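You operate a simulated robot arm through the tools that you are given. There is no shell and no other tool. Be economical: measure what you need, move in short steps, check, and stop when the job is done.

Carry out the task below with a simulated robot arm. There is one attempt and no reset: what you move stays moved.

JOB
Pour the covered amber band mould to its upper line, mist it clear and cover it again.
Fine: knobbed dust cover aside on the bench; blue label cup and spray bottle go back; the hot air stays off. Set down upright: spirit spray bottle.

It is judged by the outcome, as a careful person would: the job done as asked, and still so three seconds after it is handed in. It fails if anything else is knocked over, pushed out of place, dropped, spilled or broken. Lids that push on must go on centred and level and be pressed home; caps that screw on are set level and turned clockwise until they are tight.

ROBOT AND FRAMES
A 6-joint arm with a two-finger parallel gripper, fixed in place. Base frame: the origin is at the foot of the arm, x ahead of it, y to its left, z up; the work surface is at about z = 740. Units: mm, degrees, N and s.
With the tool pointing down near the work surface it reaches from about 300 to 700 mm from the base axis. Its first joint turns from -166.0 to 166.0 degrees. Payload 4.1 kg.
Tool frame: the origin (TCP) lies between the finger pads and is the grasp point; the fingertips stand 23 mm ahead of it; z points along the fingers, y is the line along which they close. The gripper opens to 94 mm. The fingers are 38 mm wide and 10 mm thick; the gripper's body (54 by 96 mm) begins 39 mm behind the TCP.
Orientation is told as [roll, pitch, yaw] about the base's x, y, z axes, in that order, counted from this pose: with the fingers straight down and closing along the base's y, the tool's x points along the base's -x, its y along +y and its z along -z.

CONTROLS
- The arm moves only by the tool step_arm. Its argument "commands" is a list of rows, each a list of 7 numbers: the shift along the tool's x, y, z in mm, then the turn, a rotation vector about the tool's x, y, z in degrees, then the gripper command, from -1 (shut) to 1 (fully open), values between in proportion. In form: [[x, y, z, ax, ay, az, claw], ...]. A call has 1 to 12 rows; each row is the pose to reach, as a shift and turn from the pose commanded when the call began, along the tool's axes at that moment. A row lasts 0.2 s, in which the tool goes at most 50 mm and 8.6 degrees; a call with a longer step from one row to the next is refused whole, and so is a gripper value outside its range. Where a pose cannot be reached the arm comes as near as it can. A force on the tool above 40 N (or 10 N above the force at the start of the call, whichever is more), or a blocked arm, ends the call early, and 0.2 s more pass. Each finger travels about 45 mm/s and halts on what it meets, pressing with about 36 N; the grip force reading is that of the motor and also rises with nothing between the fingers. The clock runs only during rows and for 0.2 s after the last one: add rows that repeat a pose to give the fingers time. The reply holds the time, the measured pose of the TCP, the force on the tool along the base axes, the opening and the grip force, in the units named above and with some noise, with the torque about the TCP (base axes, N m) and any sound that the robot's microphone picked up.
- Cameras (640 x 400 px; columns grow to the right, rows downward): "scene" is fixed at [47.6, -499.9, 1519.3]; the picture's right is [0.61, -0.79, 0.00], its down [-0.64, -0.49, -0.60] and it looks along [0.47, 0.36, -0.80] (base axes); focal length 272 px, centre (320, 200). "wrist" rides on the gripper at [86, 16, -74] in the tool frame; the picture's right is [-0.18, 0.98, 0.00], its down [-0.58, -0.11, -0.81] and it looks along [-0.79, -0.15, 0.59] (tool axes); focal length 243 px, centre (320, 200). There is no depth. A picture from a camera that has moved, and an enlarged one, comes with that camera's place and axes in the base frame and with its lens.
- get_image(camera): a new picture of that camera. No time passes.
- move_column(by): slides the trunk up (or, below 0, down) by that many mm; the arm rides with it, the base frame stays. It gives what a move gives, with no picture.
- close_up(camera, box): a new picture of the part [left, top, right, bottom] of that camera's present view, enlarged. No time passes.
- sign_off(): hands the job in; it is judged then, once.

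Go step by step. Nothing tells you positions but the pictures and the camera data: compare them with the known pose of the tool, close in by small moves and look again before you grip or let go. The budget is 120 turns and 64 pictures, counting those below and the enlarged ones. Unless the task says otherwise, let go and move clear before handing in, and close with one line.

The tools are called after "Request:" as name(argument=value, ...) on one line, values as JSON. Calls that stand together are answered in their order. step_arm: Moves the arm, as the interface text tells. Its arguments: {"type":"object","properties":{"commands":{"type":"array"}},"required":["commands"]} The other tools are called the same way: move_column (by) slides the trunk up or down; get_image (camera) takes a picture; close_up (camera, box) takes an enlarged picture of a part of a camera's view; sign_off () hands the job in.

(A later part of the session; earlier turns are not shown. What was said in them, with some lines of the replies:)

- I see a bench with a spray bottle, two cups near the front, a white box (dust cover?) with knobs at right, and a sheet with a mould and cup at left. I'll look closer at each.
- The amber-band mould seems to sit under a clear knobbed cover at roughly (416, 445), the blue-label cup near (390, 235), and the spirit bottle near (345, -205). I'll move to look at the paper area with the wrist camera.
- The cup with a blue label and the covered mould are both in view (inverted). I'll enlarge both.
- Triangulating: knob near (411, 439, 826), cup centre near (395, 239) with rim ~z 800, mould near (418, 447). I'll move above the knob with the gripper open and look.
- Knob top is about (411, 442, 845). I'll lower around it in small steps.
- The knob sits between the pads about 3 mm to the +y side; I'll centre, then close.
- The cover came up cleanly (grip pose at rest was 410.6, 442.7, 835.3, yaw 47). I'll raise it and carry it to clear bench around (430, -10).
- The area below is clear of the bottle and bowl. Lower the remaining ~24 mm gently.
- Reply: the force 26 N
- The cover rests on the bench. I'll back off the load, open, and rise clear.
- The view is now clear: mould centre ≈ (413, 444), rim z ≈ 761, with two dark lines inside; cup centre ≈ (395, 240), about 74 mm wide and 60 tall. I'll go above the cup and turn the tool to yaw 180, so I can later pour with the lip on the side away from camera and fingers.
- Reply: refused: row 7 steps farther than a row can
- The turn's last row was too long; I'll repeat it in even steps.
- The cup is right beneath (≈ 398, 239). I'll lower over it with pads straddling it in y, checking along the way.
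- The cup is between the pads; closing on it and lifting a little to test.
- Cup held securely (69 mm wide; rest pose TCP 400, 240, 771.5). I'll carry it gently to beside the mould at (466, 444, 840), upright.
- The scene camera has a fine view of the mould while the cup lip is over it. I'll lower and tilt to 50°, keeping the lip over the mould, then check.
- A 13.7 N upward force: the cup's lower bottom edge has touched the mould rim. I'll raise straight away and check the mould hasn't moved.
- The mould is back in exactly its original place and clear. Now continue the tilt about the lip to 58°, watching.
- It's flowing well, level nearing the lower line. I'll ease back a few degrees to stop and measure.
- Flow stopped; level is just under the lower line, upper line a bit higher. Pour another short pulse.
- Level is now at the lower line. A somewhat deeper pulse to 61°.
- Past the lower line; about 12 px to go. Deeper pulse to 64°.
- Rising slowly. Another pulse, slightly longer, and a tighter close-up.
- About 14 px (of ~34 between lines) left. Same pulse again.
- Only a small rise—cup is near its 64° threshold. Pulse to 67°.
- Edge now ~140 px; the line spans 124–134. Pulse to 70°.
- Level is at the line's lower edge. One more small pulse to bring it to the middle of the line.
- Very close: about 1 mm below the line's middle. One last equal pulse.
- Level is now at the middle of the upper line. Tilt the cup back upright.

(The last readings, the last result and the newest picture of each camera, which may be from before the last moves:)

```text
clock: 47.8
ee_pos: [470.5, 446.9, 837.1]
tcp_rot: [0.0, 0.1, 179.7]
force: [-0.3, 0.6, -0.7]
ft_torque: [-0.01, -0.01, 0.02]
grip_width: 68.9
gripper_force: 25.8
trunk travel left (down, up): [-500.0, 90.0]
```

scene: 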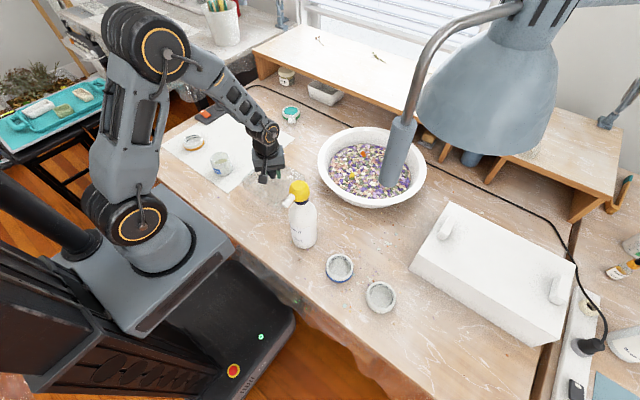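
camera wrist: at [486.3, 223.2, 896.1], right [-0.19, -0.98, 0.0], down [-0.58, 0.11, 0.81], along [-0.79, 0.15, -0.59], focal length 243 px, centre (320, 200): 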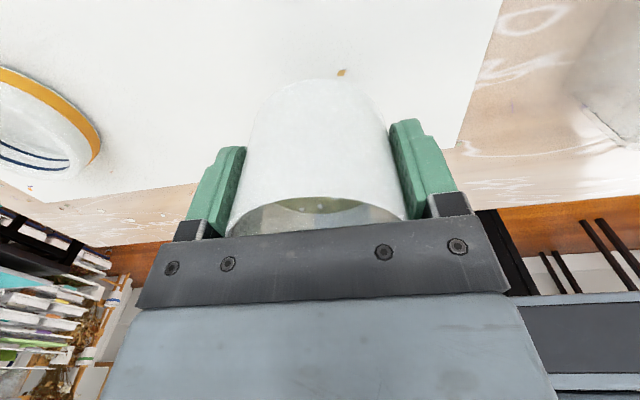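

Request:
step_arm(commands=[[-5, 15, -5, 0, 0, 0, -0.2], [-15, 45, -5, 0, 0, 0, -0.2], [-26, 76, -5, 0, 0, 0, -0.2], [-38, 112, -5, 0, 0, 0, -0.2], [-50, 147, 0, 0, 0, 0, -0.2], [-61, 180, 5, 0, 0, 0, -0.2], [-70.5, 206, 15, 0, 0, 0, -0.2], [-70.5, 206, 40, 0, 0, 0, -0.2], [-70.5, 206, 55, 0, 0, 0, -0.2], [-70.5, 206, 60, 0, 0, 0, -0.2], [-70.5, 206, 60, 0, 0, 0, -0.2]])

```text
clock: 50.2
ee_pos: [398.8, 238.5, 777.6]
tcp_rot: [0.0, 0.2, 179.7]
force: [-0.1, 0.8, -0.3]
ft_torque: [0.04, -0.01, 0.0]
grip_width: 69.1
gripper_force: 26.4
trunk travel left (down, up): [-500.0, 90.0]
```

Request:
step_arm(commands=[[1, -1, 3, 0, 0, 0, -0.2], [1, -1, 5, 0, 0, 0, -0.2], [1, -1, 6, 0, 0, 0, -0.2], [1, -1, 6, 0, 0, 0, -0.2]])

```text
clock: 51.2
ee_pos: [398.9, 241.3, 773.1]
tcp_rot: [0.0, 0.1, 179.7]
force: [0.1, -0.3, -0.6]
ft_torque: [0.01, 0.02, 0.02]
grip_width: 69.5
gripper_force: 26.1
trunk travel left (down, up): [-500.0, 90.0]
```

Request:
step_arm(commands=[[0, 0, 1, 0, 0, 0, -0.2], [0, 0, 1, 0, 0, 0, -0.2]])

Request:
step_arm(commands=[[0, 0, 0.7, 0, 0, 0, -0.2], [0, 0, 0.7, 0, 0, 0, -0.2]])

```text
clock: 51.8
ee_pos: [400.8, 241.1, 772.9]
tcp_rot: [0.0, 0.1, 179.6]
force: [-0.7, 0.5, 0.0]
ft_torque: [-0.03, -0.04, 0.01]
grip_width: 68.9
gripper_force: 25.8
trunk travel left (down, up): [-500.0, 90.0]
```

```text
clock: 52.4
ee_pos: [400.4, 242.1, 772.0]
tcp_rot: [-0.1, 0.1, 179.7]
force: [0.0, 0.4, -0.9]
ft_torque: [-0.01, -0.02, 0.02]
grip_width: 69.0
gripper_force: 25.9
trunk travel left (down, up): [-500.0, 90.0]
```

Request:
step_arm(commands=[[0, 0, 0.7, 0, 0, 0, -0.2], [0, 0, 0.7, 0, 0, 0, -0.2]])

Request:
step_arm(commands=[[0, 0, 0.7, 0, 0, 0, -0.2], [0, 0, 0.7, 0, 0, 0, -0.2]])

```text
clock: 53.0
ee_pos: [400.3, 241.3, 770.9]
tcp_rot: [0.1, 0.2, 179.7]
force: [0.2, 0.5, -0.8]
ft_torque: [-0.01, 0.02, 0.0]
grip_width: 69.0
gripper_force: 26.0
trunk travel left (down, up): [-500.0, 90.0]
```

```text
clock: 53.6
ee_pos: [401.2, 241.0, 770.4]
tcp_rot: [0.0, 0.1, 179.7]
force: [-1.2, -0.3, 3.9]
ft_torque: [-0.02, -0.12, -0.03]
grip_width: 69.0
gripper_force: 25.5
trunk travel left (down, up): [-500.0, 90.0]
```

Cup is down. Open and rise clear, then turn toward the spray bottle.

Request:
step_arm(commands=[[0, 0, -0.3, 0, 0, 0, 0.6], [0, 0, -0.3, 0, 0, 0, 1], [0, 0, -0.3, 0, 0, 0, 1], [0, 0, -30, 0, 0, 0, 1], [0, 0, -75, 0, 0, 0, 1], [0, 0, -120, 0, 0, 0, 1], [0, 0, -165, 0, 0, 0, 1], [0, 0, -180, 0, 0, 0, 1]])

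Request:
close_up(camera="scene", box=[265, 165, 365, 265])

```text
clock: 55.4
ee_pos: [400.8, 238.4, 951.1]
tcp_rot: [0.0, 0.1, 179.7]
force: [-0.4, 1.0, 0.9]
ft_torque: [-0.02, 0.05, 0.02]
grip_width: 94.0
gripper_force: 0.0
trunk travel left (down, up): [-500.0, 90.0]
```

```text
4.00 times, centred on (315, 215) of scene
camera zoom: at [47.6, -499.9, 1519.3], right [0.61, -0.79, 0.0], down [-0.64, -0.49, -0.6], along [0.47, 0.36, -0.8], focal length 1089 px, centre (340, 140)
```

zoom: 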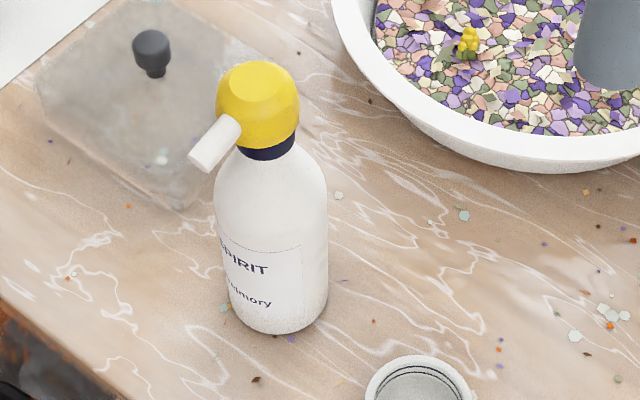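

The bottle stands near (350, -205), about 260 mm tall, with a ~52 mm yellow head, dark collar and a white nozzle pointing toward -x. I need to see its profile to know how it's worked, so I move to view from its -y side.

Request:
step_arm(commands=[[-4, 40, -20, 0, 0, 7.5, 1], [-8, 82, -40, 0, 0, 15, 1], [-12, 124, -60, 0, 0, 22.5, 1], [-16, 167, -80, 0, 0, 30, 1], [-20, 210, -100, 0, 0, 37.5, 1], [-25, 254, -120, 0, 0, 45, 1], [-29, 299, -135, 0, 0, 52.5, 1], [-33, 345, -139, 0, 0, 60, 1], [-37, 391, -139, 0, 0, 67.5, 1], [-41, 437, -139, 0, 0, 75, 1], [-46, 483, -139, 0, 0, 82.5, 1], [-50, 528, -139, 0, 0, 90, 1]])

Request:
get_image(camera="wrist")

```text
clock: 58.0
ee_pos: [347.3, -287.9, 1088.5]
tcp_rot: [-0.2, -0.1, 89.6]
force: [0.2, -0.5, -0.4]
ft_torque: [0.01, 0.0, -0.01]
grip_width: 94.1
gripper_force: 0.1
trunk travel left (down, up): [-500.0, 90.0]
```

```text
27 pictures are left
camera wrist: at [331.1, -374.4, 1163.7], right [-0.98, 0.19, 0.0], down [0.11, 0.58, 0.81], along [0.16, 0.79, -0.59], focal length 243 px, centre (320, 200)
```

wrist: 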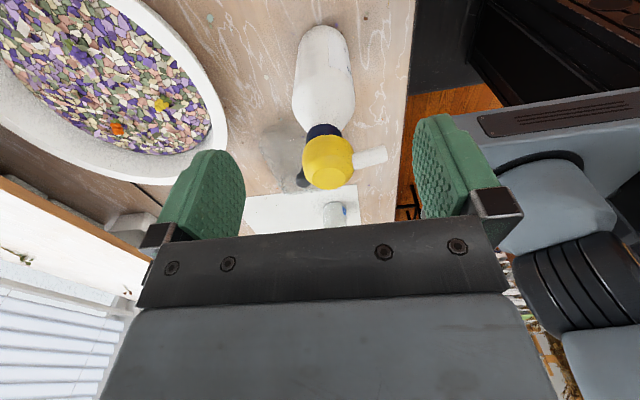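

Request:
close_up(camera="wrist", box=[270, 20, 430, 220])

```text
2.00 times, centred on (350, 120) of wrist
camera zoom: at [331.1, -374.4, 1163.7], right [-0.98, 0.19, 0.0], down [0.11, 0.58, 0.81], along [0.16, 0.79, -0.59], focal length 485 px, centre (260, 360)
```

zoom: 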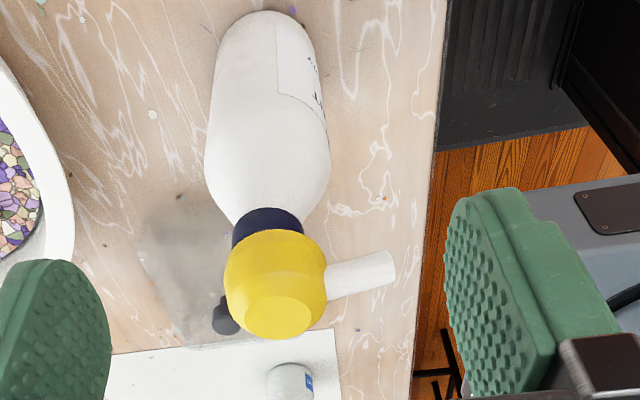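

The head has a flat top, collar and a horizontal nozzle along -x; it's graspable from above with the pads either side of the nozzle. I'll move above the head with yaw 180 (nozzle on the tool's -x side).

Request:
step_arm(commands=[[-8, -1, 0, 0, 0, -8.2, 1], [-16, -2, 0, 0, 0, -16.4, 1], [-24, -3, 0, 0, 0, -24.6, 1], [-32, -4, 0, 0, 0, -32.8, 1], [-40, -5, 0, 0, 0, -41, 1], [-48, -6, 0, 0, 0, -49.2, 1], [-56, -7, 0, 0, 0, -57.4, 1], [-64, -8, 0, 0, 0, -65.6, 1], [-72, -9, 0, 0, 0, -73.8, 1], [-80, -10, 5, 0, 0, -82, 1], [-85, -10, 8, 0, 0, -90.2, 1], [-85, -10, 8, 0, 0, -90.2, 1]])

Request:
get_image(camera="wrist")

```text
clock: 60.6
ee_pos: [382.5, -22.2, 1026.5]
tcp_rot: [5.5, 1.0, 175.9]
force: [-0.3, 0.5, 0.2]
ft_torque: [0.0, 0.01, -0.01]
grip_width: 94.0
gripper_force: 0.0
out of reach, approached as far as the arm can: row 6, 7, 8, 9, 10, 11, 12
trunk travel left (down, up): [-500.0, 90.0]
```

```text
25 pictures are left
camera wrist: at [466.9, -37.9, 1104.2], right [-0.25, -0.96, 0.09], down [-0.58, 0.23, 0.78], along [-0.77, 0.15, -0.62], focal length 243 px, centre (320, 200)
```

wrist: 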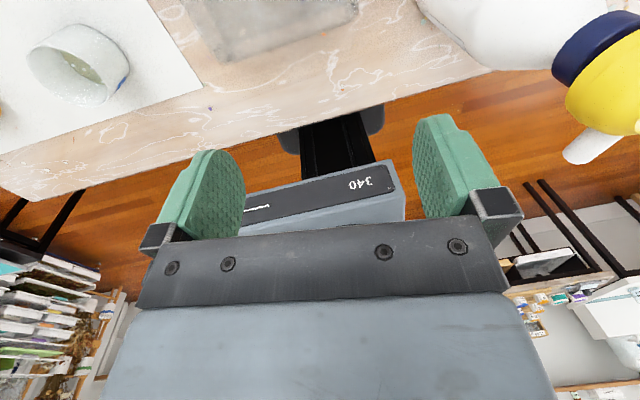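

The wrist roll limit stopped that (yaw 180 isn't available at this azimuth); nothing was touched. I'll instead use yaw 0 for the bottle, with the nozzle on the tool's +x side. First unwind part of the turn with some lift and check the pose.

Request:
step_arm(commands=[[0, 0, -20, 0, 0, 8, 1], [0, 0, -30, 0, 0, 16, 1], [0, 0, -30, 0, 0, 24, 1]])

```text
clock: 61.4
ee_pos: [378.1, -18.7, 1057.1]
tcp_rot: [4.6, 3.2, 151.9]
force: [0.1, 0.2, -0.6]
ft_torque: [0.02, 0.0, -0.05]
grip_width: 93.9
gripper_force: 0.1
trunk travel left (down, up): [-500.0, 90.0]
```

Now level the tool (about 5.6° off), then turn on toward yaw 0.

Request:
step_arm(commands=[[0, 0, 0, 4.6, -3.2, 0, 1], [0, 0, 0, 4.6, -3.2, 0, 1]])

Request:
step_arm(commands=[[0, 0, 0, 0, 0, 8.5, 1], [0, 0, 0, 0, 0, 17, 1], [0, 0, 0, 0, 0, 25.5, 1], [0, 0, 0, 0, 0, 34, 1], [0, 0, 0, 0, 0, 42.5, 1], [0, 0, 0, 0, 0, 51, 1], [0, 0, 0, 0, 0, 59.5, 1], [0, 0, 0, 0, 0, 68, 1], [0, 0, 0, 0, 0, 76.5, 1], [0, 0, 0, 0, 0, 85, 1], [0, 0, 0, 0, 0, 93.5, 1]])

```text
clock: 62.0
ee_pos: [378.4, -18.0, 1055.5]
tcp_rot: [0.1, -0.2, 151.8]
force: [0.5, 0.7, -0.2]
ft_torque: [0.0, -0.01, 0.01]
grip_width: 94.0
gripper_force: 0.0
trunk travel left (down, up): [-500.0, 90.0]
```

```text
clock: 64.4
ee_pos: [376.6, -16.0, 1056.3]
tcp_rot: [0.2, 0.1, 58.1]
force: [0.3, 0.0, -0.2]
ft_torque: [0.02, -0.01, -0.04]
grip_width: 93.8
gripper_force: 0.1
trunk travel left (down, up): [-500.0, 90.0]
```

Request:
step_arm(commands=[[19, -9, -10, 0, 0, 7, 1], [38, -18, -20, 0, 0, 14, 1], [57, -27, -24, 0, 0, 21, 1], [75, -36, -24, 0, 0, 28, 1], [94, -45, -24, 0, 0, 35, 1], [113, -54, -24, 0, 0, 42, 1], [132, -63, -24, 0, 0, 49, 1], [151, -72, -24, 0, 0, 56, 1], [169.5, -81.5, -24, 0, 0, 58.2, 1], [169.5, -81.5, -24, 0, 0, 58.2, 1]])

Request:
get_image(camera="wrist")

```text
clock: 66.6
ee_pos: [357.0, -204.7, 1081.8]
tcp_rot: [0.0, 0.1, 0.1]
force: [-0.4, -0.7, 0.6]
ft_torque: [-0.04, 0.03, 0.03]
grip_width: 94.0
gripper_force: 0.1
trunk travel left (down, up): [-500.0, 90.0]
```

```text
24 pictures are left
camera wrist: at [270.7, -188.4, 1155.9], right [0.18, 0.98, 0.0], down [0.58, -0.11, 0.8], along [0.79, -0.15, -0.59], focal length 243 px, centre (320, 200)
```

wrist: 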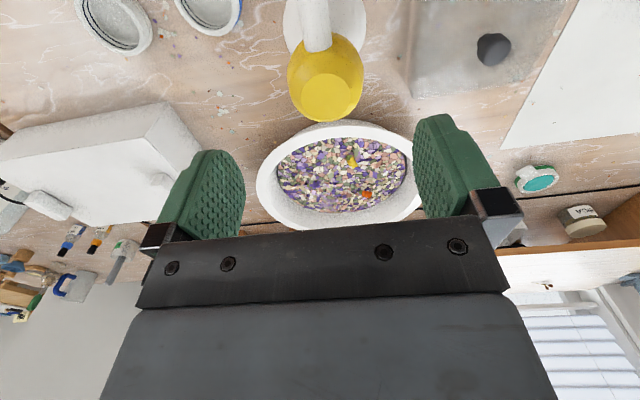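

The head axis is at about (357, -201), top z ≈ 1010. I'll lower to put pads on either side of the head and look.

Request:
step_arm(commands=[[0, 4, 30, 0, 0, 0, 1], [0, 4, 60, 0, 0, 0, 1], [0, 4, 85, 0, 0, 0, 1], [0, 4, 98, 0, 0, 0, 1], [0, 4, 101, 0, 0, 0, 1], [0, 4, 101, 0, 0, 0, 1]])

Request:
get_image(camera="wrist")

```text
clock: 68.0
ee_pos: [356.6, -199.4, 979.0]
tcp_rot: [0.0, 0.3, 0.0]
force: [-0.3, 0.0, 0.1]
ft_torque: [0.01, -0.03, 0.0]
grip_width: 93.7
gripper_force: 0.1
trunk travel left (down, up): [-500.0, 90.0]
```

```text
23 pictures are left
camera wrist: at [270.5, -184.3, 1054.3], right [0.18, 0.98, 0.0], down [0.58, -0.11, 0.8], along [0.79, -0.15, -0.59], focal length 243 px, centre (320, 200)
```

wrist: 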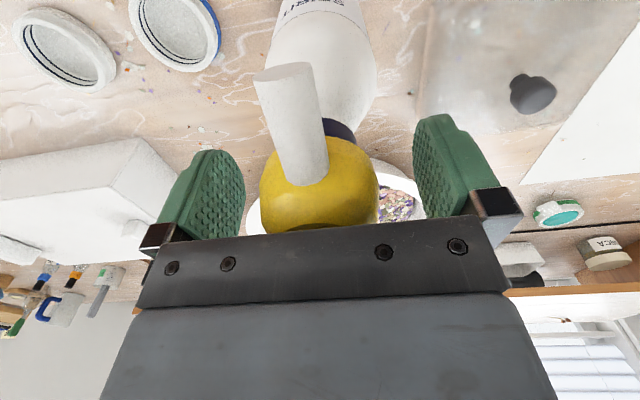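

The head is centred between the pads. I'll close gently first and listen for any spray sound.

Request:
step_arm(commands=[[0, 0, 0, 0, 0, 0, 0.5], [0, 0, 0, 0, 0, 0, 0.2], [0, 0, 0, 0, 0, 0, 0], [0, 0, 0, 0, 0, 0, -0.1], [0, 0, 0, 0, 0, 0, -0.15], [0, 0, 0, 0, 0, 0, -0.15]])

```text
clock: 69.4
ee_pos: [355.4, -200.7, 979.0]
tcp_rot: [0.0, 0.2, 0.0]
force: [0.0, -1.6, 0.5]
ft_torque: [-0.26, 0.05, -0.01]
grip_width: 50.6
gripper_force: 36.3
trunk travel left (down, up): [-500.0, 90.0]
```

Grip is firm at 50.6 mm, no sound. I'll try commanding a full squeeze to see whether that works the sprayer.

Request:
step_arm(commands=[[0, 0, 0, 0, 0, 0, -0.6], [0, 0, 0, 0, 0, 0, -1], [0, 0, 0, 0, 0, 0, -1], [0, 0, 0, 0, 0, 0, -1]])

```text
clock: 70.4
ee_pos: [356.4, -200.4, 979.8]
tcp_rot: [0.0, 0.2, 0.1]
force: [0.1, -1.0, -0.5]
ft_torque: [-0.29, -0.04, -0.05]
grip_width: 50.8
gripper_force: 35.8
trunk travel left (down, up): [-500.0, 90.0]
```

No sound from squeezing the head. I'll test gently whether the head is a push-down pump (bottle standing, nozzle facing empty bench edge).

Request:
step_arm(commands=[[0, 0, 1, 0, 0, 0, -0.5], [0, 0, 2, 0, 0, 0, -0.5], [0, 0, 3, 0, 0, 0, -0.5]])

```text
clock: 71.2
ee_pos: [354.9, -199.4, 977.2]
tcp_rot: [0.0, 0.1, 0.1]
force: [-2.0, -1.9, 2.3]
ft_torque: [-0.26, 0.16, -0.07]
grip_width: 50.6
gripper_force: 36.0
trunk travel left (down, up): [-500.0, 90.0]
```

Request:
step_arm(commands=[[0, 0, 1.5, 0, 0, 0, -0.5], [0, 0, 3, 0, 0, 0, -0.5], [0, 0, 4.5, 0, 0, 0, -0.5], [0, 0, 4.5, 0, 0, 0, -0.5]])

Request:
close_up(camera="scene", box=[265, 165, 365, 265])

```text
clock: 72.2
ee_pos: [356.9, -199.0, 973.5]
tcp_rot: [0.0, 0.1, 0.1]
force: [-0.4, 0.6, 4.7]
ft_torque: [0.12, -0.05, 0.02]
grip_width: 50.4
gripper_force: 35.6
trunk travel left (down, up): [-500.0, 90.0]
```

```text
4.00 times, centred on (315, 215) of scene
camera zoom: at [47.6, -499.9, 1519.3], right [0.61, -0.79, 0.0], down [-0.64, -0.49, -0.6], along [0.47, 0.36, -0.8], focal length 1089 px, centre (340, 140)
```

zoom: 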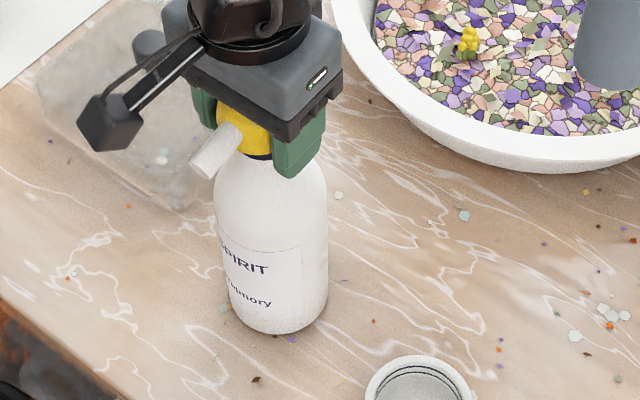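

The head does travel down against a light spring: it's a push-down pump. So the bottle should be stood next to the mould, nozzle toward it, and its head pressed. I'll raise back, then lift the bottle a little by its head to check the hold.

Request:
step_arm(commands=[[0, 0, -4, 0, 0, 0, -1], [0, 0, -8, 0, 0, 0, -1], [0, 0, -15, 0, 0, 0, -1], [0, 0, -30, 0, 0, 0, -1], [0, 0, -30, 0, 0, 0, -1]])

Request:
get_image(camera="scene")

```text
clock: 73.4
ee_pos: [356.8, -200.7, 1002.2]
tcp_rot: [0.0, 0.3, 0.1]
force: [0.6, 0.2, -3.0]
ft_torque: [0.0, 0.04, 0.0]
grip_width: 50.6
gripper_force: 35.6
trunk travel left (down, up): [-500.0, 90.0]
```

```text
21 pictures are left
```

scene: 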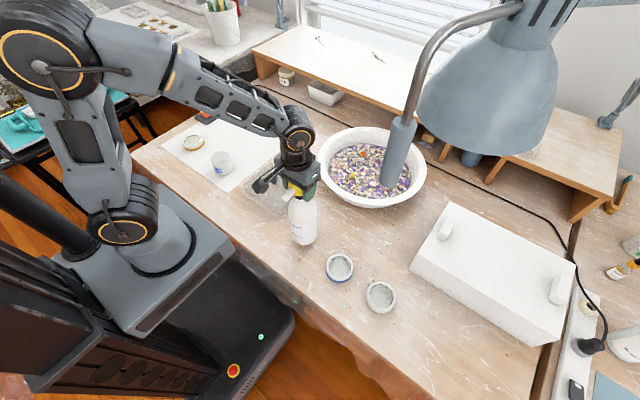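

The bottle (about 0.3 kg) hangs firmly from the head. I'll raise it well clear of the cover and carry it smoothly toward the mould, turning the nozzle to face it.

Request:
step_arm(commands=[[0, 0, -15, 0, 0, 0, -1], [0, 0, -40, 0, 0, 0, -1], [0, 0, -70, 0, 0, 0, -1], [0, 0, -100, 0, 0, 0, -1], [0, 0, -120, 0, 0, 0, -1], [0, 0, -125, 0, 0, 0, -1]])

Request:
step_arm(commands=[[-4, 13, 0, 0, 0, 1, -1], [-12, 37, 0, 0, 0, 3, -1], [-20, 66, 0, 0, 0, 5.5, -1], [-29, 95, 0, 0, 0, 8, -1], [-38, 124, 0, 0, 0, 10.5, -1], [-47, 153, 0, 0, 0, 13, -1], [-56, 182, 0, 0, 0, 15.5, -1], [-65, 211, 0, 0, 0, 18, -1], [-73, 238, 0, 0, 0, 20, -1], [-79, 258, 0, 0, 0, 21.5, -1], [-83, 270, 0, 0, 0, 22.5, -1]])

Request:
step_arm(commands=[[1.3, 13, 0, 0, 0, 1, -1], [4, 38, 0, 0, 0, 3, -1], [7, 68, 0, 0, 0, 5.5, -1], [9.5, 98, 0, 0, 0, 8, -1], [12.4, 128, 0, 0, 0, 10.5, -1], [15.3, 158, 0, 0, 0, 13, -1], [18, 189, 0, 0, 0, 15.5, -1], [21, 219, 0, 0, 0, 18, -1], [24, 247, 0, 0, 0, 20, -1], [26, 269, 0, 0, 0, 21.5, -1], [27.1, 282, 0, 0, 0, 22.5, -1], [27.1, 282, 0, 0, 0, 22.5, -1]])

Request:
get_image(camera="scene")

```text
clock: 74.8
ee_pos: [356.4, -200.8, 1127.2]
tcp_rot: [0.0, 0.2, 0.2]
force: [-0.3, 0.5, -3.3]
ft_torque: [0.02, -0.03, 0.03]
grip_width: 50.7
gripper_force: 35.9
trunk travel left (down, up): [-500.0, 90.0]
```

```text
clock: 77.2
ee_pos: [440.1, 71.3, 1128.0]
tcp_rot: [-0.1, 0.3, -22.5]
force: [-0.2, -0.8, -3.9]
ft_torque: [0.0, 0.0, -0.02]
grip_width: 50.8
gripper_force: 35.7
trunk travel left (down, up): [-500.0, 90.0]
```

```text
clock: 79.8
ee_pos: [522.2, 341.5, 1125.0]
tcp_rot: [-0.1, 0.1, -44.9]
force: [0.2, 0.6, -3.2]
ft_torque: [-0.01, 0.02, 0.03]
grip_width: 50.6
gripper_force: 36.0
trunk travel left (down, up): [-500.0, 90.0]
```

```text
20 pictures are left
```

scene: 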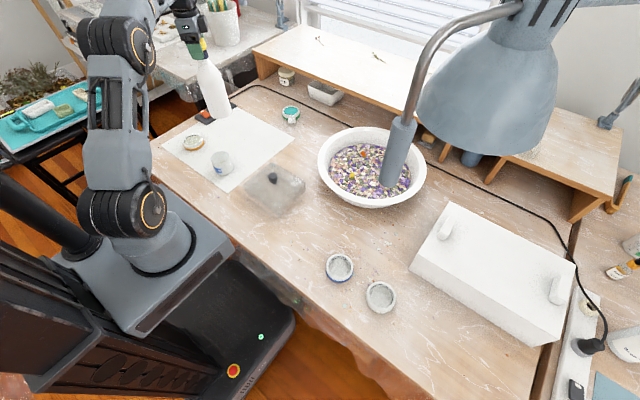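

Bottle is above a clear patch of paper ~150 mm from the mould with the nozzle toward it. Lower it to stand.

Request:
step_arm(commands=[[0, 0, 15, 0, 0, 0, -1], [0, 0, 45, 0, 0, 0, -1], [0, 0, 80, 0, 0, 0, -1], [0, 0, 110, 0, 0, 0, -1], [0, 0, 132, 0, 0, 0, -1], [0, 0, 140, 0, 0, 0, -1], [0, 0, 142, 0, 0, 0, -1], [0, 0, 142, 0, 0, 0, -1]])

Request:
step_arm(commands=[[0, 0, 2, 0, 0, 0, -1], [0, 0, 4, 0, 0, 0, -1], [0, 0, 4, 0, 0, 0, -1]])

```text
clock: 81.6
ee_pos: [521.9, 342.2, 984.2]
tcp_rot: [-0.1, 0.1, -44.9]
force: [0.1, 0.2, -3.3]
ft_torque: [0.03, 0.03, 0.04]
grip_width: 50.8
gripper_force: 36.4
trunk travel left (down, up): [-500.0, 90.0]
```

```text
clock: 82.4
ee_pos: [521.9, 341.8, 981.4]
tcp_rot: [-0.2, 0.1, -44.9]
force: [-0.5, 0.4, 0.9]
ft_torque: [-0.07, 0.09, 0.0]
grip_width: 50.4
gripper_force: 36.2
trunk travel left (down, up): [-500.0, 90.0]
```

It stands. Now press the head down with the grip still on it, watching force and sound.

Request:
step_arm(commands=[[0, 0, 3, 0, 0, 0, -1], [0, 0, 6, 0, 0, 0, -1], [0, 0, 8, 0, 0, 0, -1]])

Request:
close_up(camera="scene", box=[160, 30, 260, 170])

```text
clock: 83.2
ee_pos: [520.4, 340.8, 973.1]
tcp_rot: [0.1, 0.1, -44.9]
force: [0.7, 0.9, 5.9]
ft_torque: [0.03, -0.22, 0.01]
grip_width: 50.5
gripper_force: 35.6
trunk travel left (down, up): [-500.0, 90.0]
```

```text
2.86 times, centred on (210, 100) of scene
camera zoom: at [47.6, -499.9, 1519.3], right [0.61, -0.79, 0.0], down [-0.64, -0.49, -0.6], along [0.47, 0.36, -0.8], focal length 778 px, centre (634, 486)
```

zoom: 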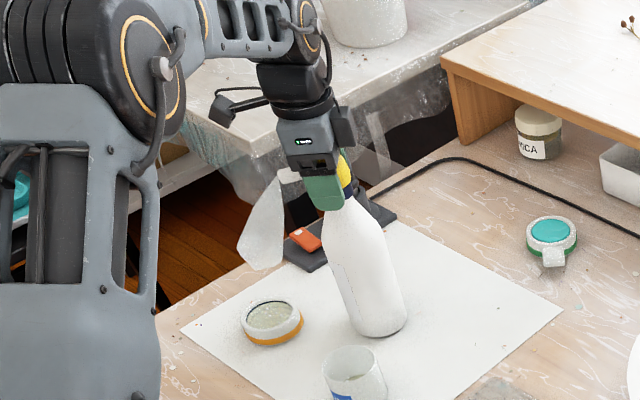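

A mist cone comes out of the nozzle, angled down and forward. Check the bubbles in the mould.

Request:
close_up(camera="scene", box=[174, 128, 212, 152])

```text
16.00 times, centred on (193, 140) of scene
camera zoom: at [47.6, -499.9, 1519.3], right [0.61, -0.79, 0.0], down [-0.64, -0.49, -0.6], along [0.47, 0.36, -0.8], focal length 4356 px, centre (2352, 1160)
```

zoom: 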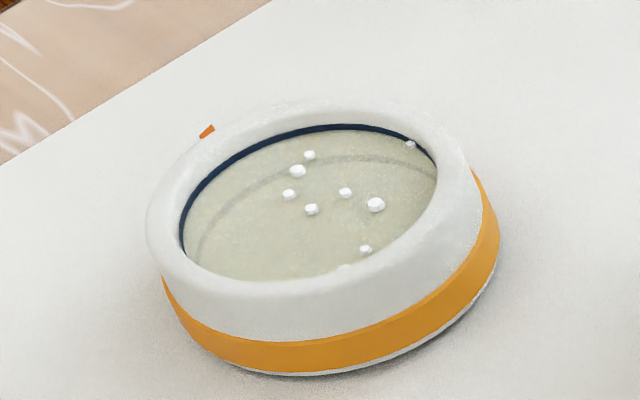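

Bubbles at the far-left popped; the puff lands about 35 mm too far. I'll lift slightly, shift the bottle 35 mm back, set it down and press again.

Request:
step_arm(commands=[[0, 0, -5, 0, 0, 0, -1], [0, 0, -12, 0, 0, 0, -1], [0, 0, -22, 0, 0, 0, -1], [-12, 0, -22, 0, 0, 0, -1], [-28, 0, -22, 0, 0, 0, -1], [-35, 0, -22, 0, 0, 0, -1], [-35, 0, -15, 0, 0, 0, -1], [-35, 0, -9, 0, 0, 0, -1], [-35, 0, -8, 0, 0, 0, -1], [-35, 0, -8, 0, 0, 0, -1]])

Request:
step_arm(commands=[[0, 0, 3, 0, 0, 0, -1], [0, 0, 6, 0, 0, 0, -1], [0, 0, 8, 0, 0, 0, -1]])

Request:
close_up(camera="scene", box=[174, 128, 212, 152])

```text
clock: 85.4
ee_pos: [545.5, 316.4, 980.7]
tcp_rot: [-0.1, 0.0, -44.9]
force: [-0.2, 0.4, 1.1]
ft_torque: [-0.01, -0.13, 0.0]
grip_width: 50.4
gripper_force: 36.1
trunk travel left (down, up): [-500.0, 90.0]
```

```text
clock: 86.2
ee_pos: [545.0, 317.4, 973.0]
tcp_rot: [-0.1, 0.1, -44.8]
force: [0.1, 2.7, 5.8]
ft_torque: [0.22, -0.17, 0.03]
grip_width: 50.7
gripper_force: 35.9
trunk travel left (down, up): [-500.0, 90.0]
```

```text
16.00 times, centred on (193, 140) of scene
camera zoom: at [47.6, -499.9, 1519.3], right [0.61, -0.79, 0.0], down [-0.64, -0.49, -0.6], along [0.47, 0.36, -0.8], focal length 4356 px, centre (2352, 1160)
```

zoom: 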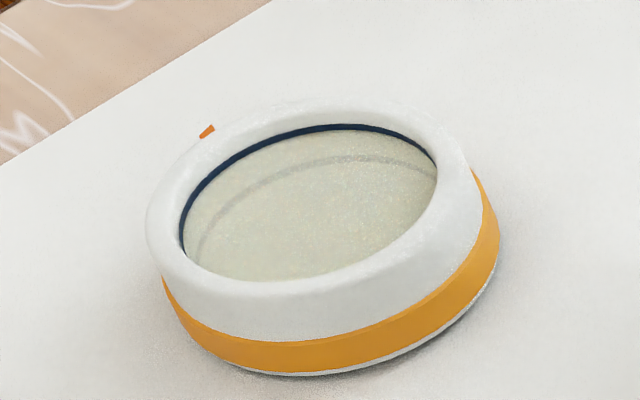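

The mould is completely clear of bubbles and level is on the line. Now lift the bottle and return it to its place at (356.5, -200.5), yaw 0.

Request:
step_arm(commands=[[0, 0, -6, 0, 0, 0, -1], [0, 0, -14, 0, 0, 0, -1], [0, 0, -35, 0, 0, 0, -1], [0, 0, -65, 0, 0, 0, -1], [0, 0, -100, 0, 0, 0, -1], [0, 0, -130, 0, 0, 0, -1], [0, 0, -150, 0, 0, 0, -1], [0, 0, -154, 0, 0, 0, -1]])

Request:
step_arm(commands=[[-5, -12, 0, 0, 0, -1, -1], [-15, -34, 0, 0, 0, -3, -1], [-28, -61, 0, 0, 0, -5.5, -1], [-40, -87, 0, 0, 0, -8, -1], [-53, -114, 0, 0, 0, -10.5, -1], [-66, -141, 0, 0, 0, -13, -1], [-79, -169, 0, 0, 0, -15.5, -1], [-92, -196, 0, 0, 0, -18, -1], [-103, -221, 0, 0, 0, -20, -1], [-111, -239, 0, 0, 0, -21.5, -1], [-116.3, -249.7, 0, 0, 0, -22.5, -1]])

Request:
step_arm(commands=[[-0.5, -12, 0, 0, 0, -1, -1], [-1.5, -35, 0, 0, 0, -3, -1], [-3, -64, 0, 0, 0, -5.5, -1], [-4, -93, 0, 0, 0, -8, -1], [-5, -122, 0, 0, 0, -10.5, -1], [-6.5, -152, 0, 0, 0, -13, -1], [-8, -182, 0, 0, 0, -15.5, -1], [-9, -212, 0, 0, 0, -18, -1], [-10, -240, 0, 0, 0, -20, -1], [-11, -262, 0, 0, 0, -21.5, -1], [-11.7, -275, 0, 0, 0, -22.4, -1], [-11.7, -275, 0, 0, 0, -22.4, -1]])

```text
clock: 88.0
ee_pos: [546.9, 317.7, 1126.1]
tcp_rot: [-0.1, 0.1, -44.9]
force: [-0.4, 0.4, -3.0]
ft_torque: [0.04, -0.05, -0.03]
grip_width: 50.5
gripper_force: 35.8
trunk travel left (down, up): [-500.0, 90.0]
```

```text
clock: 90.4
ee_pos: [451.0, 57.3, 1126.6]
tcp_rot: [0.0, 0.1, -22.2]
force: [-0.7, 0.4, -3.7]
ft_torque: [0.01, 0.03, 0.0]
grip_width: 50.5
gripper_force: 36.2
trunk travel left (down, up): [-500.0, 90.0]
```

```text
clock: 93.0
ee_pos: [357.7, -201.5, 1127.3]
tcp_rot: [-0.1, 0.2, 0.0]
force: [0.0, -0.2, -3.8]
ft_torque: [-0.03, 0.04, 0.01]
grip_width: 50.5
gripper_force: 36.5
trunk travel left (down, up): [-500.0, 90.0]
```

Over its home spot; lower to the bench.

Request:
step_arm(commands=[[1, 1, 15, 0, 0, 0, -1], [1, 1, 45, 0, 0, 0, -1], [1, 1, 80, 0, 0, 0, -1], [1, 1, 112, 0, 0, 0, -1], [1, 1, 134, 0, 0, 0, -1], [1, 1, 142, 0, 0, 0, -1], [1, 1, 144, 0, 0, 0, -1], [1, 1, 144, 0, 0, 0, -1]])

Request:
step_arm(commands=[[0, 0, 1.5, 0, 0, 0, -1], [0, 0, 3, 0, 0, 0, -1], [0, 0, 3, 0, 0, 0, -1]])

```text
clock: 94.8
ee_pos: [356.9, -199.3, 983.4]
tcp_rot: [0.0, 0.2, 0.0]
force: [-0.4, 0.2, -3.2]
ft_torque: [-0.01, -0.02, 0.02]
grip_width: 50.5
gripper_force: 36.2
trunk travel left (down, up): [-500.0, 90.0]
```

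```text
clock: 95.6
ee_pos: [357.4, -199.9, 979.6]
tcp_rot: [-0.1, 0.1, 0.0]
force: [-0.4, 0.6, -0.7]
ft_torque: [0.16, -0.02, 0.01]
grip_width: 50.8
gripper_force: 36.1
trunk travel left (down, up): [-500.0, 90.0]
```

Request:
step_arm(commands=[[0, 0, 0.8, 0, 0, 0, -1], [0, 0, 0.8, 0, 0, 0, 0.3], [0, 0, 0.8, 0, 0, 0, 1], [0, 0, 0.8, 0, 0, 0, 1], [0, 0, 0.8, 0, 0, 0, 1], [0, 0, -30, 0, 0, 0, 1], [0, 0, -75, 0, 0, 0, 1], [0, 0, -110, 0, 0, 0, 1]])

Request:
get_image(camera="scene")

```text
clock: 97.4
ee_pos: [357.4, -200.1, 1091.0]
tcp_rot: [0.0, 0.1, -0.1]
force: [-0.5, 0.2, 0.5]
ft_torque: [0.04, 0.02, 0.04]
grip_width: 93.9
gripper_force: 0.0
trunk travel left (down, up): [-500.0, 90.0]
```

```text
16 pictures are left
```

scene: 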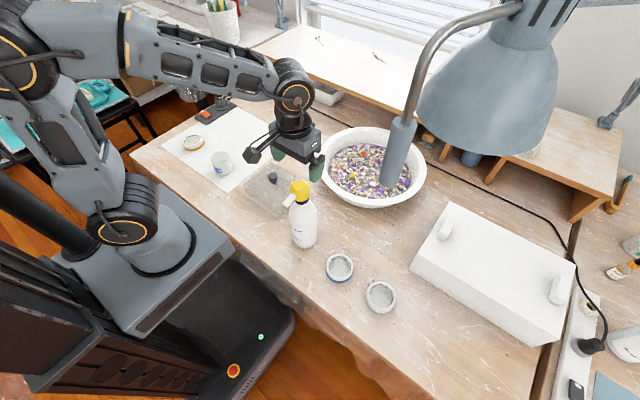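

Bottle is back, upright. Now to the cover's knob at (431, -9.5), yaw 47.

Request:
step_arm(commands=[[-10, 27, 0, 0, 0, -6, 1], [-21, 54, 0, 0, 0, -12, 1], [-32, 82, 0, 0, 0, -18, 1], [-42, 109, 0, 0, 0, -24, 1], [-53, 136, 10, 0, 0, -30, 1], [-63, 163, 40, 0, 0, -36, 1], [-73.6, 190.6, 75, 0, 0, -42, 1], [-73.6, 190.6, 110, 0, 0, -47, 1], [-73.6, 190.6, 150, 0, 0, -47, 1], [-73.6, 190.6, 180, 0, 0, -47, 1], [-73.6, 190.6, 180, 0, 0, -47, 1]])

Request:
get_image(camera="wrist")

```text
clock: 99.8
ee_pos: [429.3, -10.0, 909.9]
tcp_rot: [0.1, 0.1, 47.1]
force: [-0.9, 0.2, 0.2]
ft_torque: [0.0, 0.01, 0.01]
grip_width: 94.1
gripper_force: 0.0
trunk travel left (down, up): [-500.0, 90.0]
```

```text
15 pictures are left
camera wrist: at [360.4, -62.3, 984.6], right [-0.59, 0.8, 0.0], down [0.48, 0.35, 0.81], along [0.65, 0.48, -0.59], focal length 243 px, centre (320, 200)
```

wrist: 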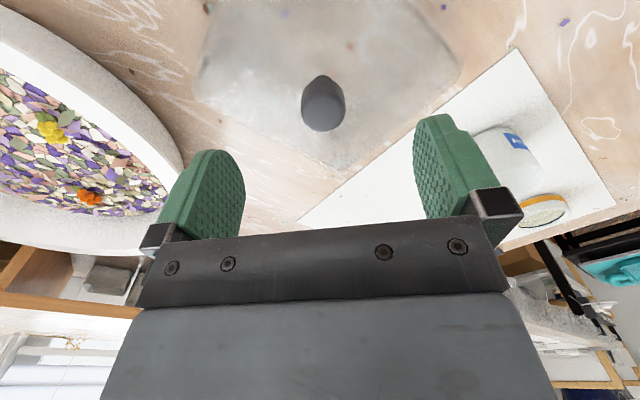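

Knob is centred as expected. Lower and grip.

Request:
step_arm(commands=[[0, 0, 30, 0, 0, 0, 1], [0, 0, 55, 0, 0, 0, 1], [0, 0, 70, 0, 0, 0, 1], [0, 0, 75, 0, 0, 0, 1], [0, 0, 75, 0, 0, 0, 0.3], [0, 0, 75, 0, 0, 0, -0.3], [0, 0, 75, 0, 0, 0, -1], [0, 0, 75, 0, 0, 0, -1], [0, 0, 75, 0, 0, 0, -1], [0, 0, 75, 0, 0, 0, -1]])

Request:
step_arm(commands=[[0, 0, -5, 0, 0, 0, -1], [0, 0, -20, 0, 0, 0, -1], [0, 0, -55, 0, 0, 0, -1], [0, 0, -95, 0, 0, 0, -1], [0, 0, -130, 0, 0, 0, -1], [0, 0, -130, 0, 0, 0, -1]])

Request:
get_image(camera="scene")

```text
clock: 102.0
ee_pos: [430.3, -9.2, 834.8]
tcp_rot: [0.2, 0.0, 47.0]
force: [1.1, 0.4, -0.5]
ft_torque: [0.04, -0.05, -0.01]
grip_width: 30.6
gripper_force: 36.0
trunk travel left (down, up): [-500.0, 90.0]
```

```text
clock: 103.4
ee_pos: [431.1, -11.3, 966.2]
tcp_rot: [0.1, 0.1, 47.0]
force: [0.5, -0.2, -0.3]
ft_torque: [-0.01, -0.01, 0.01]
grip_width: 30.4
gripper_force: 36.1
trunk travel left (down, up): [-500.0, 90.0]
```

```text
14 pictures are left
```

scene: 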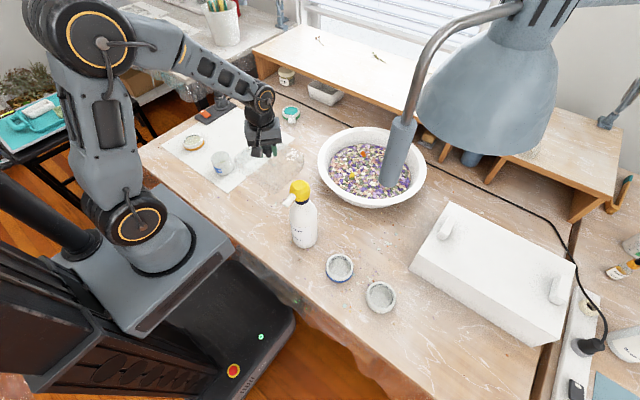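

Cover in hand; carry back over the mould to (410.6, 442.7).

Request:
step_arm(commands=[[-20, 20, 0, 0, 0, 0, -1], [-50, 51, 0, 0, 0, 0, -1], [-80, 82, 0, 0, 0, 0, -1], [-112, 114, 0, 0, 0, 0, -1], [-144, 147, 0, 0, 0, 0, -1], [-176, 180, 0, 0, 0, 0, -1], [-208, 212, 0, 0, 0, 0, -1], [-240, 245, 0, 0, 0, 0, -1], [-270, 275, 0, 0, 0, 0, -1], [-295, 301, 0, 0, 0, 0, -1], [-317.1, 323.2, 0, 0, 0, 0, -1], [-317.1, 323.2, 0, 0, 0, 0, -1]])

Request:
step_arm(commands=[[0, 0, 30, 0, 0, 0, -1], [0, 0, 65, 0, 0, 0, -1], [0, 0, 90, 0, 0, 0, -1], [0, 0, 90, 0, 0, 0, -1]])

Request:
close_up(camera="scene", box=[140, 80, 260, 180])

Request:
get_image(camera="wrist")

```text
clock: 106.0
ee_pos: [411.9, 443.5, 964.7]
tcp_rot: [0.1, 0.0, 47.0]
force: [-0.3, 0.4, -0.6]
ft_torque: [0.0, 0.01, 0.0]
grip_width: 30.6
gripper_force: 36.0
trunk travel left (down, up): [-500.0, 90.0]
```

```text
clock: 107.0
ee_pos: [410.5, 444.8, 875.6]
tcp_rot: [0.1, 0.2, 47.0]
force: [0.0, 0.2, -2.2]
ft_torque: [-0.03, 0.0, -0.03]
grip_width: 30.4
gripper_force: 36.2
trunk travel left (down, up): [-500.0, 90.0]
```

```text
4.00 times, centred on (200, 130) of scene
camera zoom: at [47.6, -499.9, 1519.3], right [0.61, -0.79, 0.0], down [-0.64, -0.49, -0.6], along [0.47, 0.36, -0.8], focal length 1089 px, centre (800, 480)
```

zoom: 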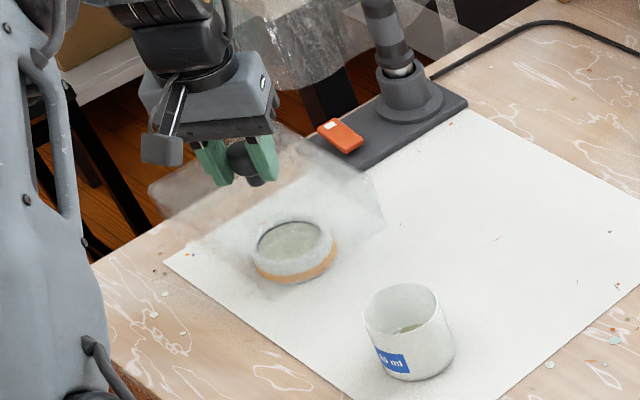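

```text
12 pictures are left
camera wrist: at [340.8, 392.0, 951.0], right [-0.59, 0.8, 0.0], down [0.48, 0.35, 0.81], along [0.65, 0.48, -0.59], focal length 243 px, centre (320, 200)
```

wrist: 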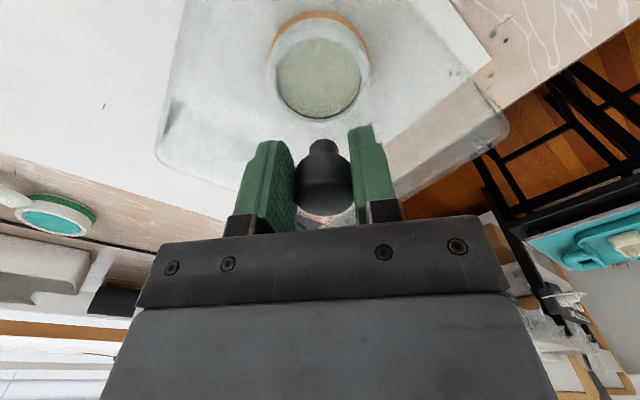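

Aligned as originally. Lower the rest gently onto the paper.

Request:
step_arm(commands=[[0, -1, 20, 0, 0, 0, -1], [0, -1, 32, 0, 0, 0, -1], [0, -1, 37, 0, 0, 0, -1], [0, -1, 39, 0, 0, 0, -1], [0, -1, 39, 0, 0, 0, -1]])

Request:
step_arm(commands=[[0, 0, 0.8, 0, 0, 0, -1], [0, 0, 0.8, 0, 0, 0, -1]])

```text
clock: 108.2
ee_pos: [411.6, 442.5, 836.4]
tcp_rot: [0.1, 0.0, 47.0]
force: [-1.5, 0.6, 9.7]
ft_torque: [-0.67, 0.53, -0.07]
grip_width: 30.6
gripper_force: 36.3
trunk travel left (down, up): [-500.0, 90.0]
```

```text
clock: 108.8
ee_pos: [411.4, 441.9, 837.7]
tcp_rot: [0.2, 0.0, 47.0]
force: [-0.8, 2.1, 16.9]
ft_torque: [-0.26, 0.27, -0.04]
grip_width: 30.4
gripper_force: 35.9
trunk travel left (down, up): [-500.0, 90.0]
```

Contact on the paper. Relax the load, open and rise.

Request:
step_arm(commands=[[0, 0, -1, 0, 0, 0, -1], [0, 0, -1, 0, 0, 0, 0], [0, 0, -1, 0, 0, 0, 1], [0, 0, -1, 0, 0, 0, 1], [0, 0, -1, 0, 0, 0, 1], [0, 0, -1, 0, 0, 0, 1], [0, 0, -30, 0, 0, 0, 1], [0, 0, -75, 0, 0, 0, 1], [0, 0, -120, 0, 0, 0, 1]])

Request:
step_arm(commands=[[40, 0, -20, 0, 0, 0, 1], [80, 0, -40, 0, 0, 0, 1], [120, 0, -50, 0, 0, 0, 1], [160, 0, -50, 0, 0, 0, 1], [200, 0, -50, 0, 0, 0, 1], [240, 0, -50, 0, 0, 0, 1]])

Request:
close_up(camera="scene", box=[150, 90, 250, 180])

Request:
get_image(camera="scene")

```text
clock: 110.8
ee_pos: [413.0, 442.1, 954.4]
tcp_rot: [0.1, 0.1, 47.1]
force: [-0.2, 0.0, -0.6]
ft_torque: [0.04, 0.01, 0.01]
grip_width: 93.8
gripper_force: 0.2
trunk travel left (down, up): [-500.0, 90.0]
```

```text
clock: 112.2
ee_pos: [249.1, 265.9, 1005.6]
tcp_rot: [0.1, 0.0, 47.0]
force: [0.0, 0.1, -0.1]
ft_torque: [0.0, -0.02, -0.04]
grip_width: 94.0
gripper_force: 0.1
trunk travel left (down, up): [-500.0, 90.0]
```

```text
4.44 times, centred on (200, 135) of scene
camera zoom: at [47.6, -499.9, 1519.3], right [0.61, -0.79, 0.0], down [-0.64, -0.49, -0.6], along [0.47, 0.36, -0.8], focal length 1210 px, centre (853, 489)
```

zoom: 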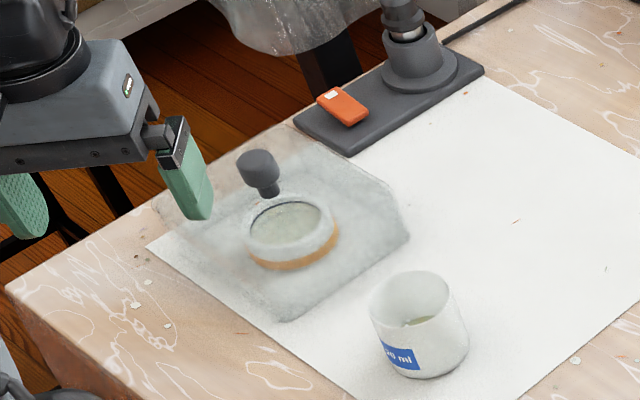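

```text
10 pictures are left
```

scene: 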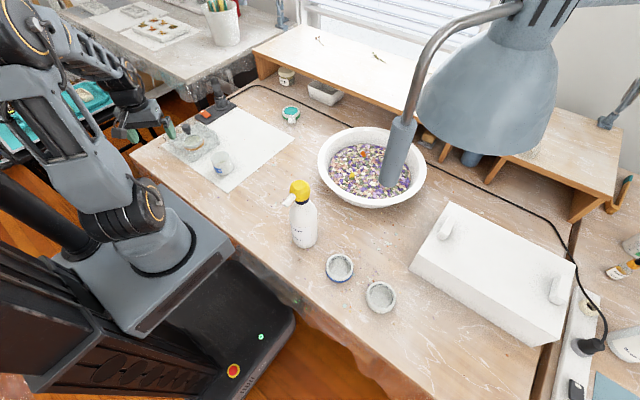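

The cover sits flat over the mould exactly where it was, and the cup and bottle are back in place, upright. Everything else is undisturbed and the hot air was left alone, so I'm handing in.

Request:
sign_off()

```text
The job is handed in.
```

The amber band mould is poured to its upper line, misted clear of bubbles and covered again, with the cup and spray bottle back in place and the hot air left off; while pouring, the cup briefly touched the mould's rim, but the mould settled back where it was and nothing spilled.
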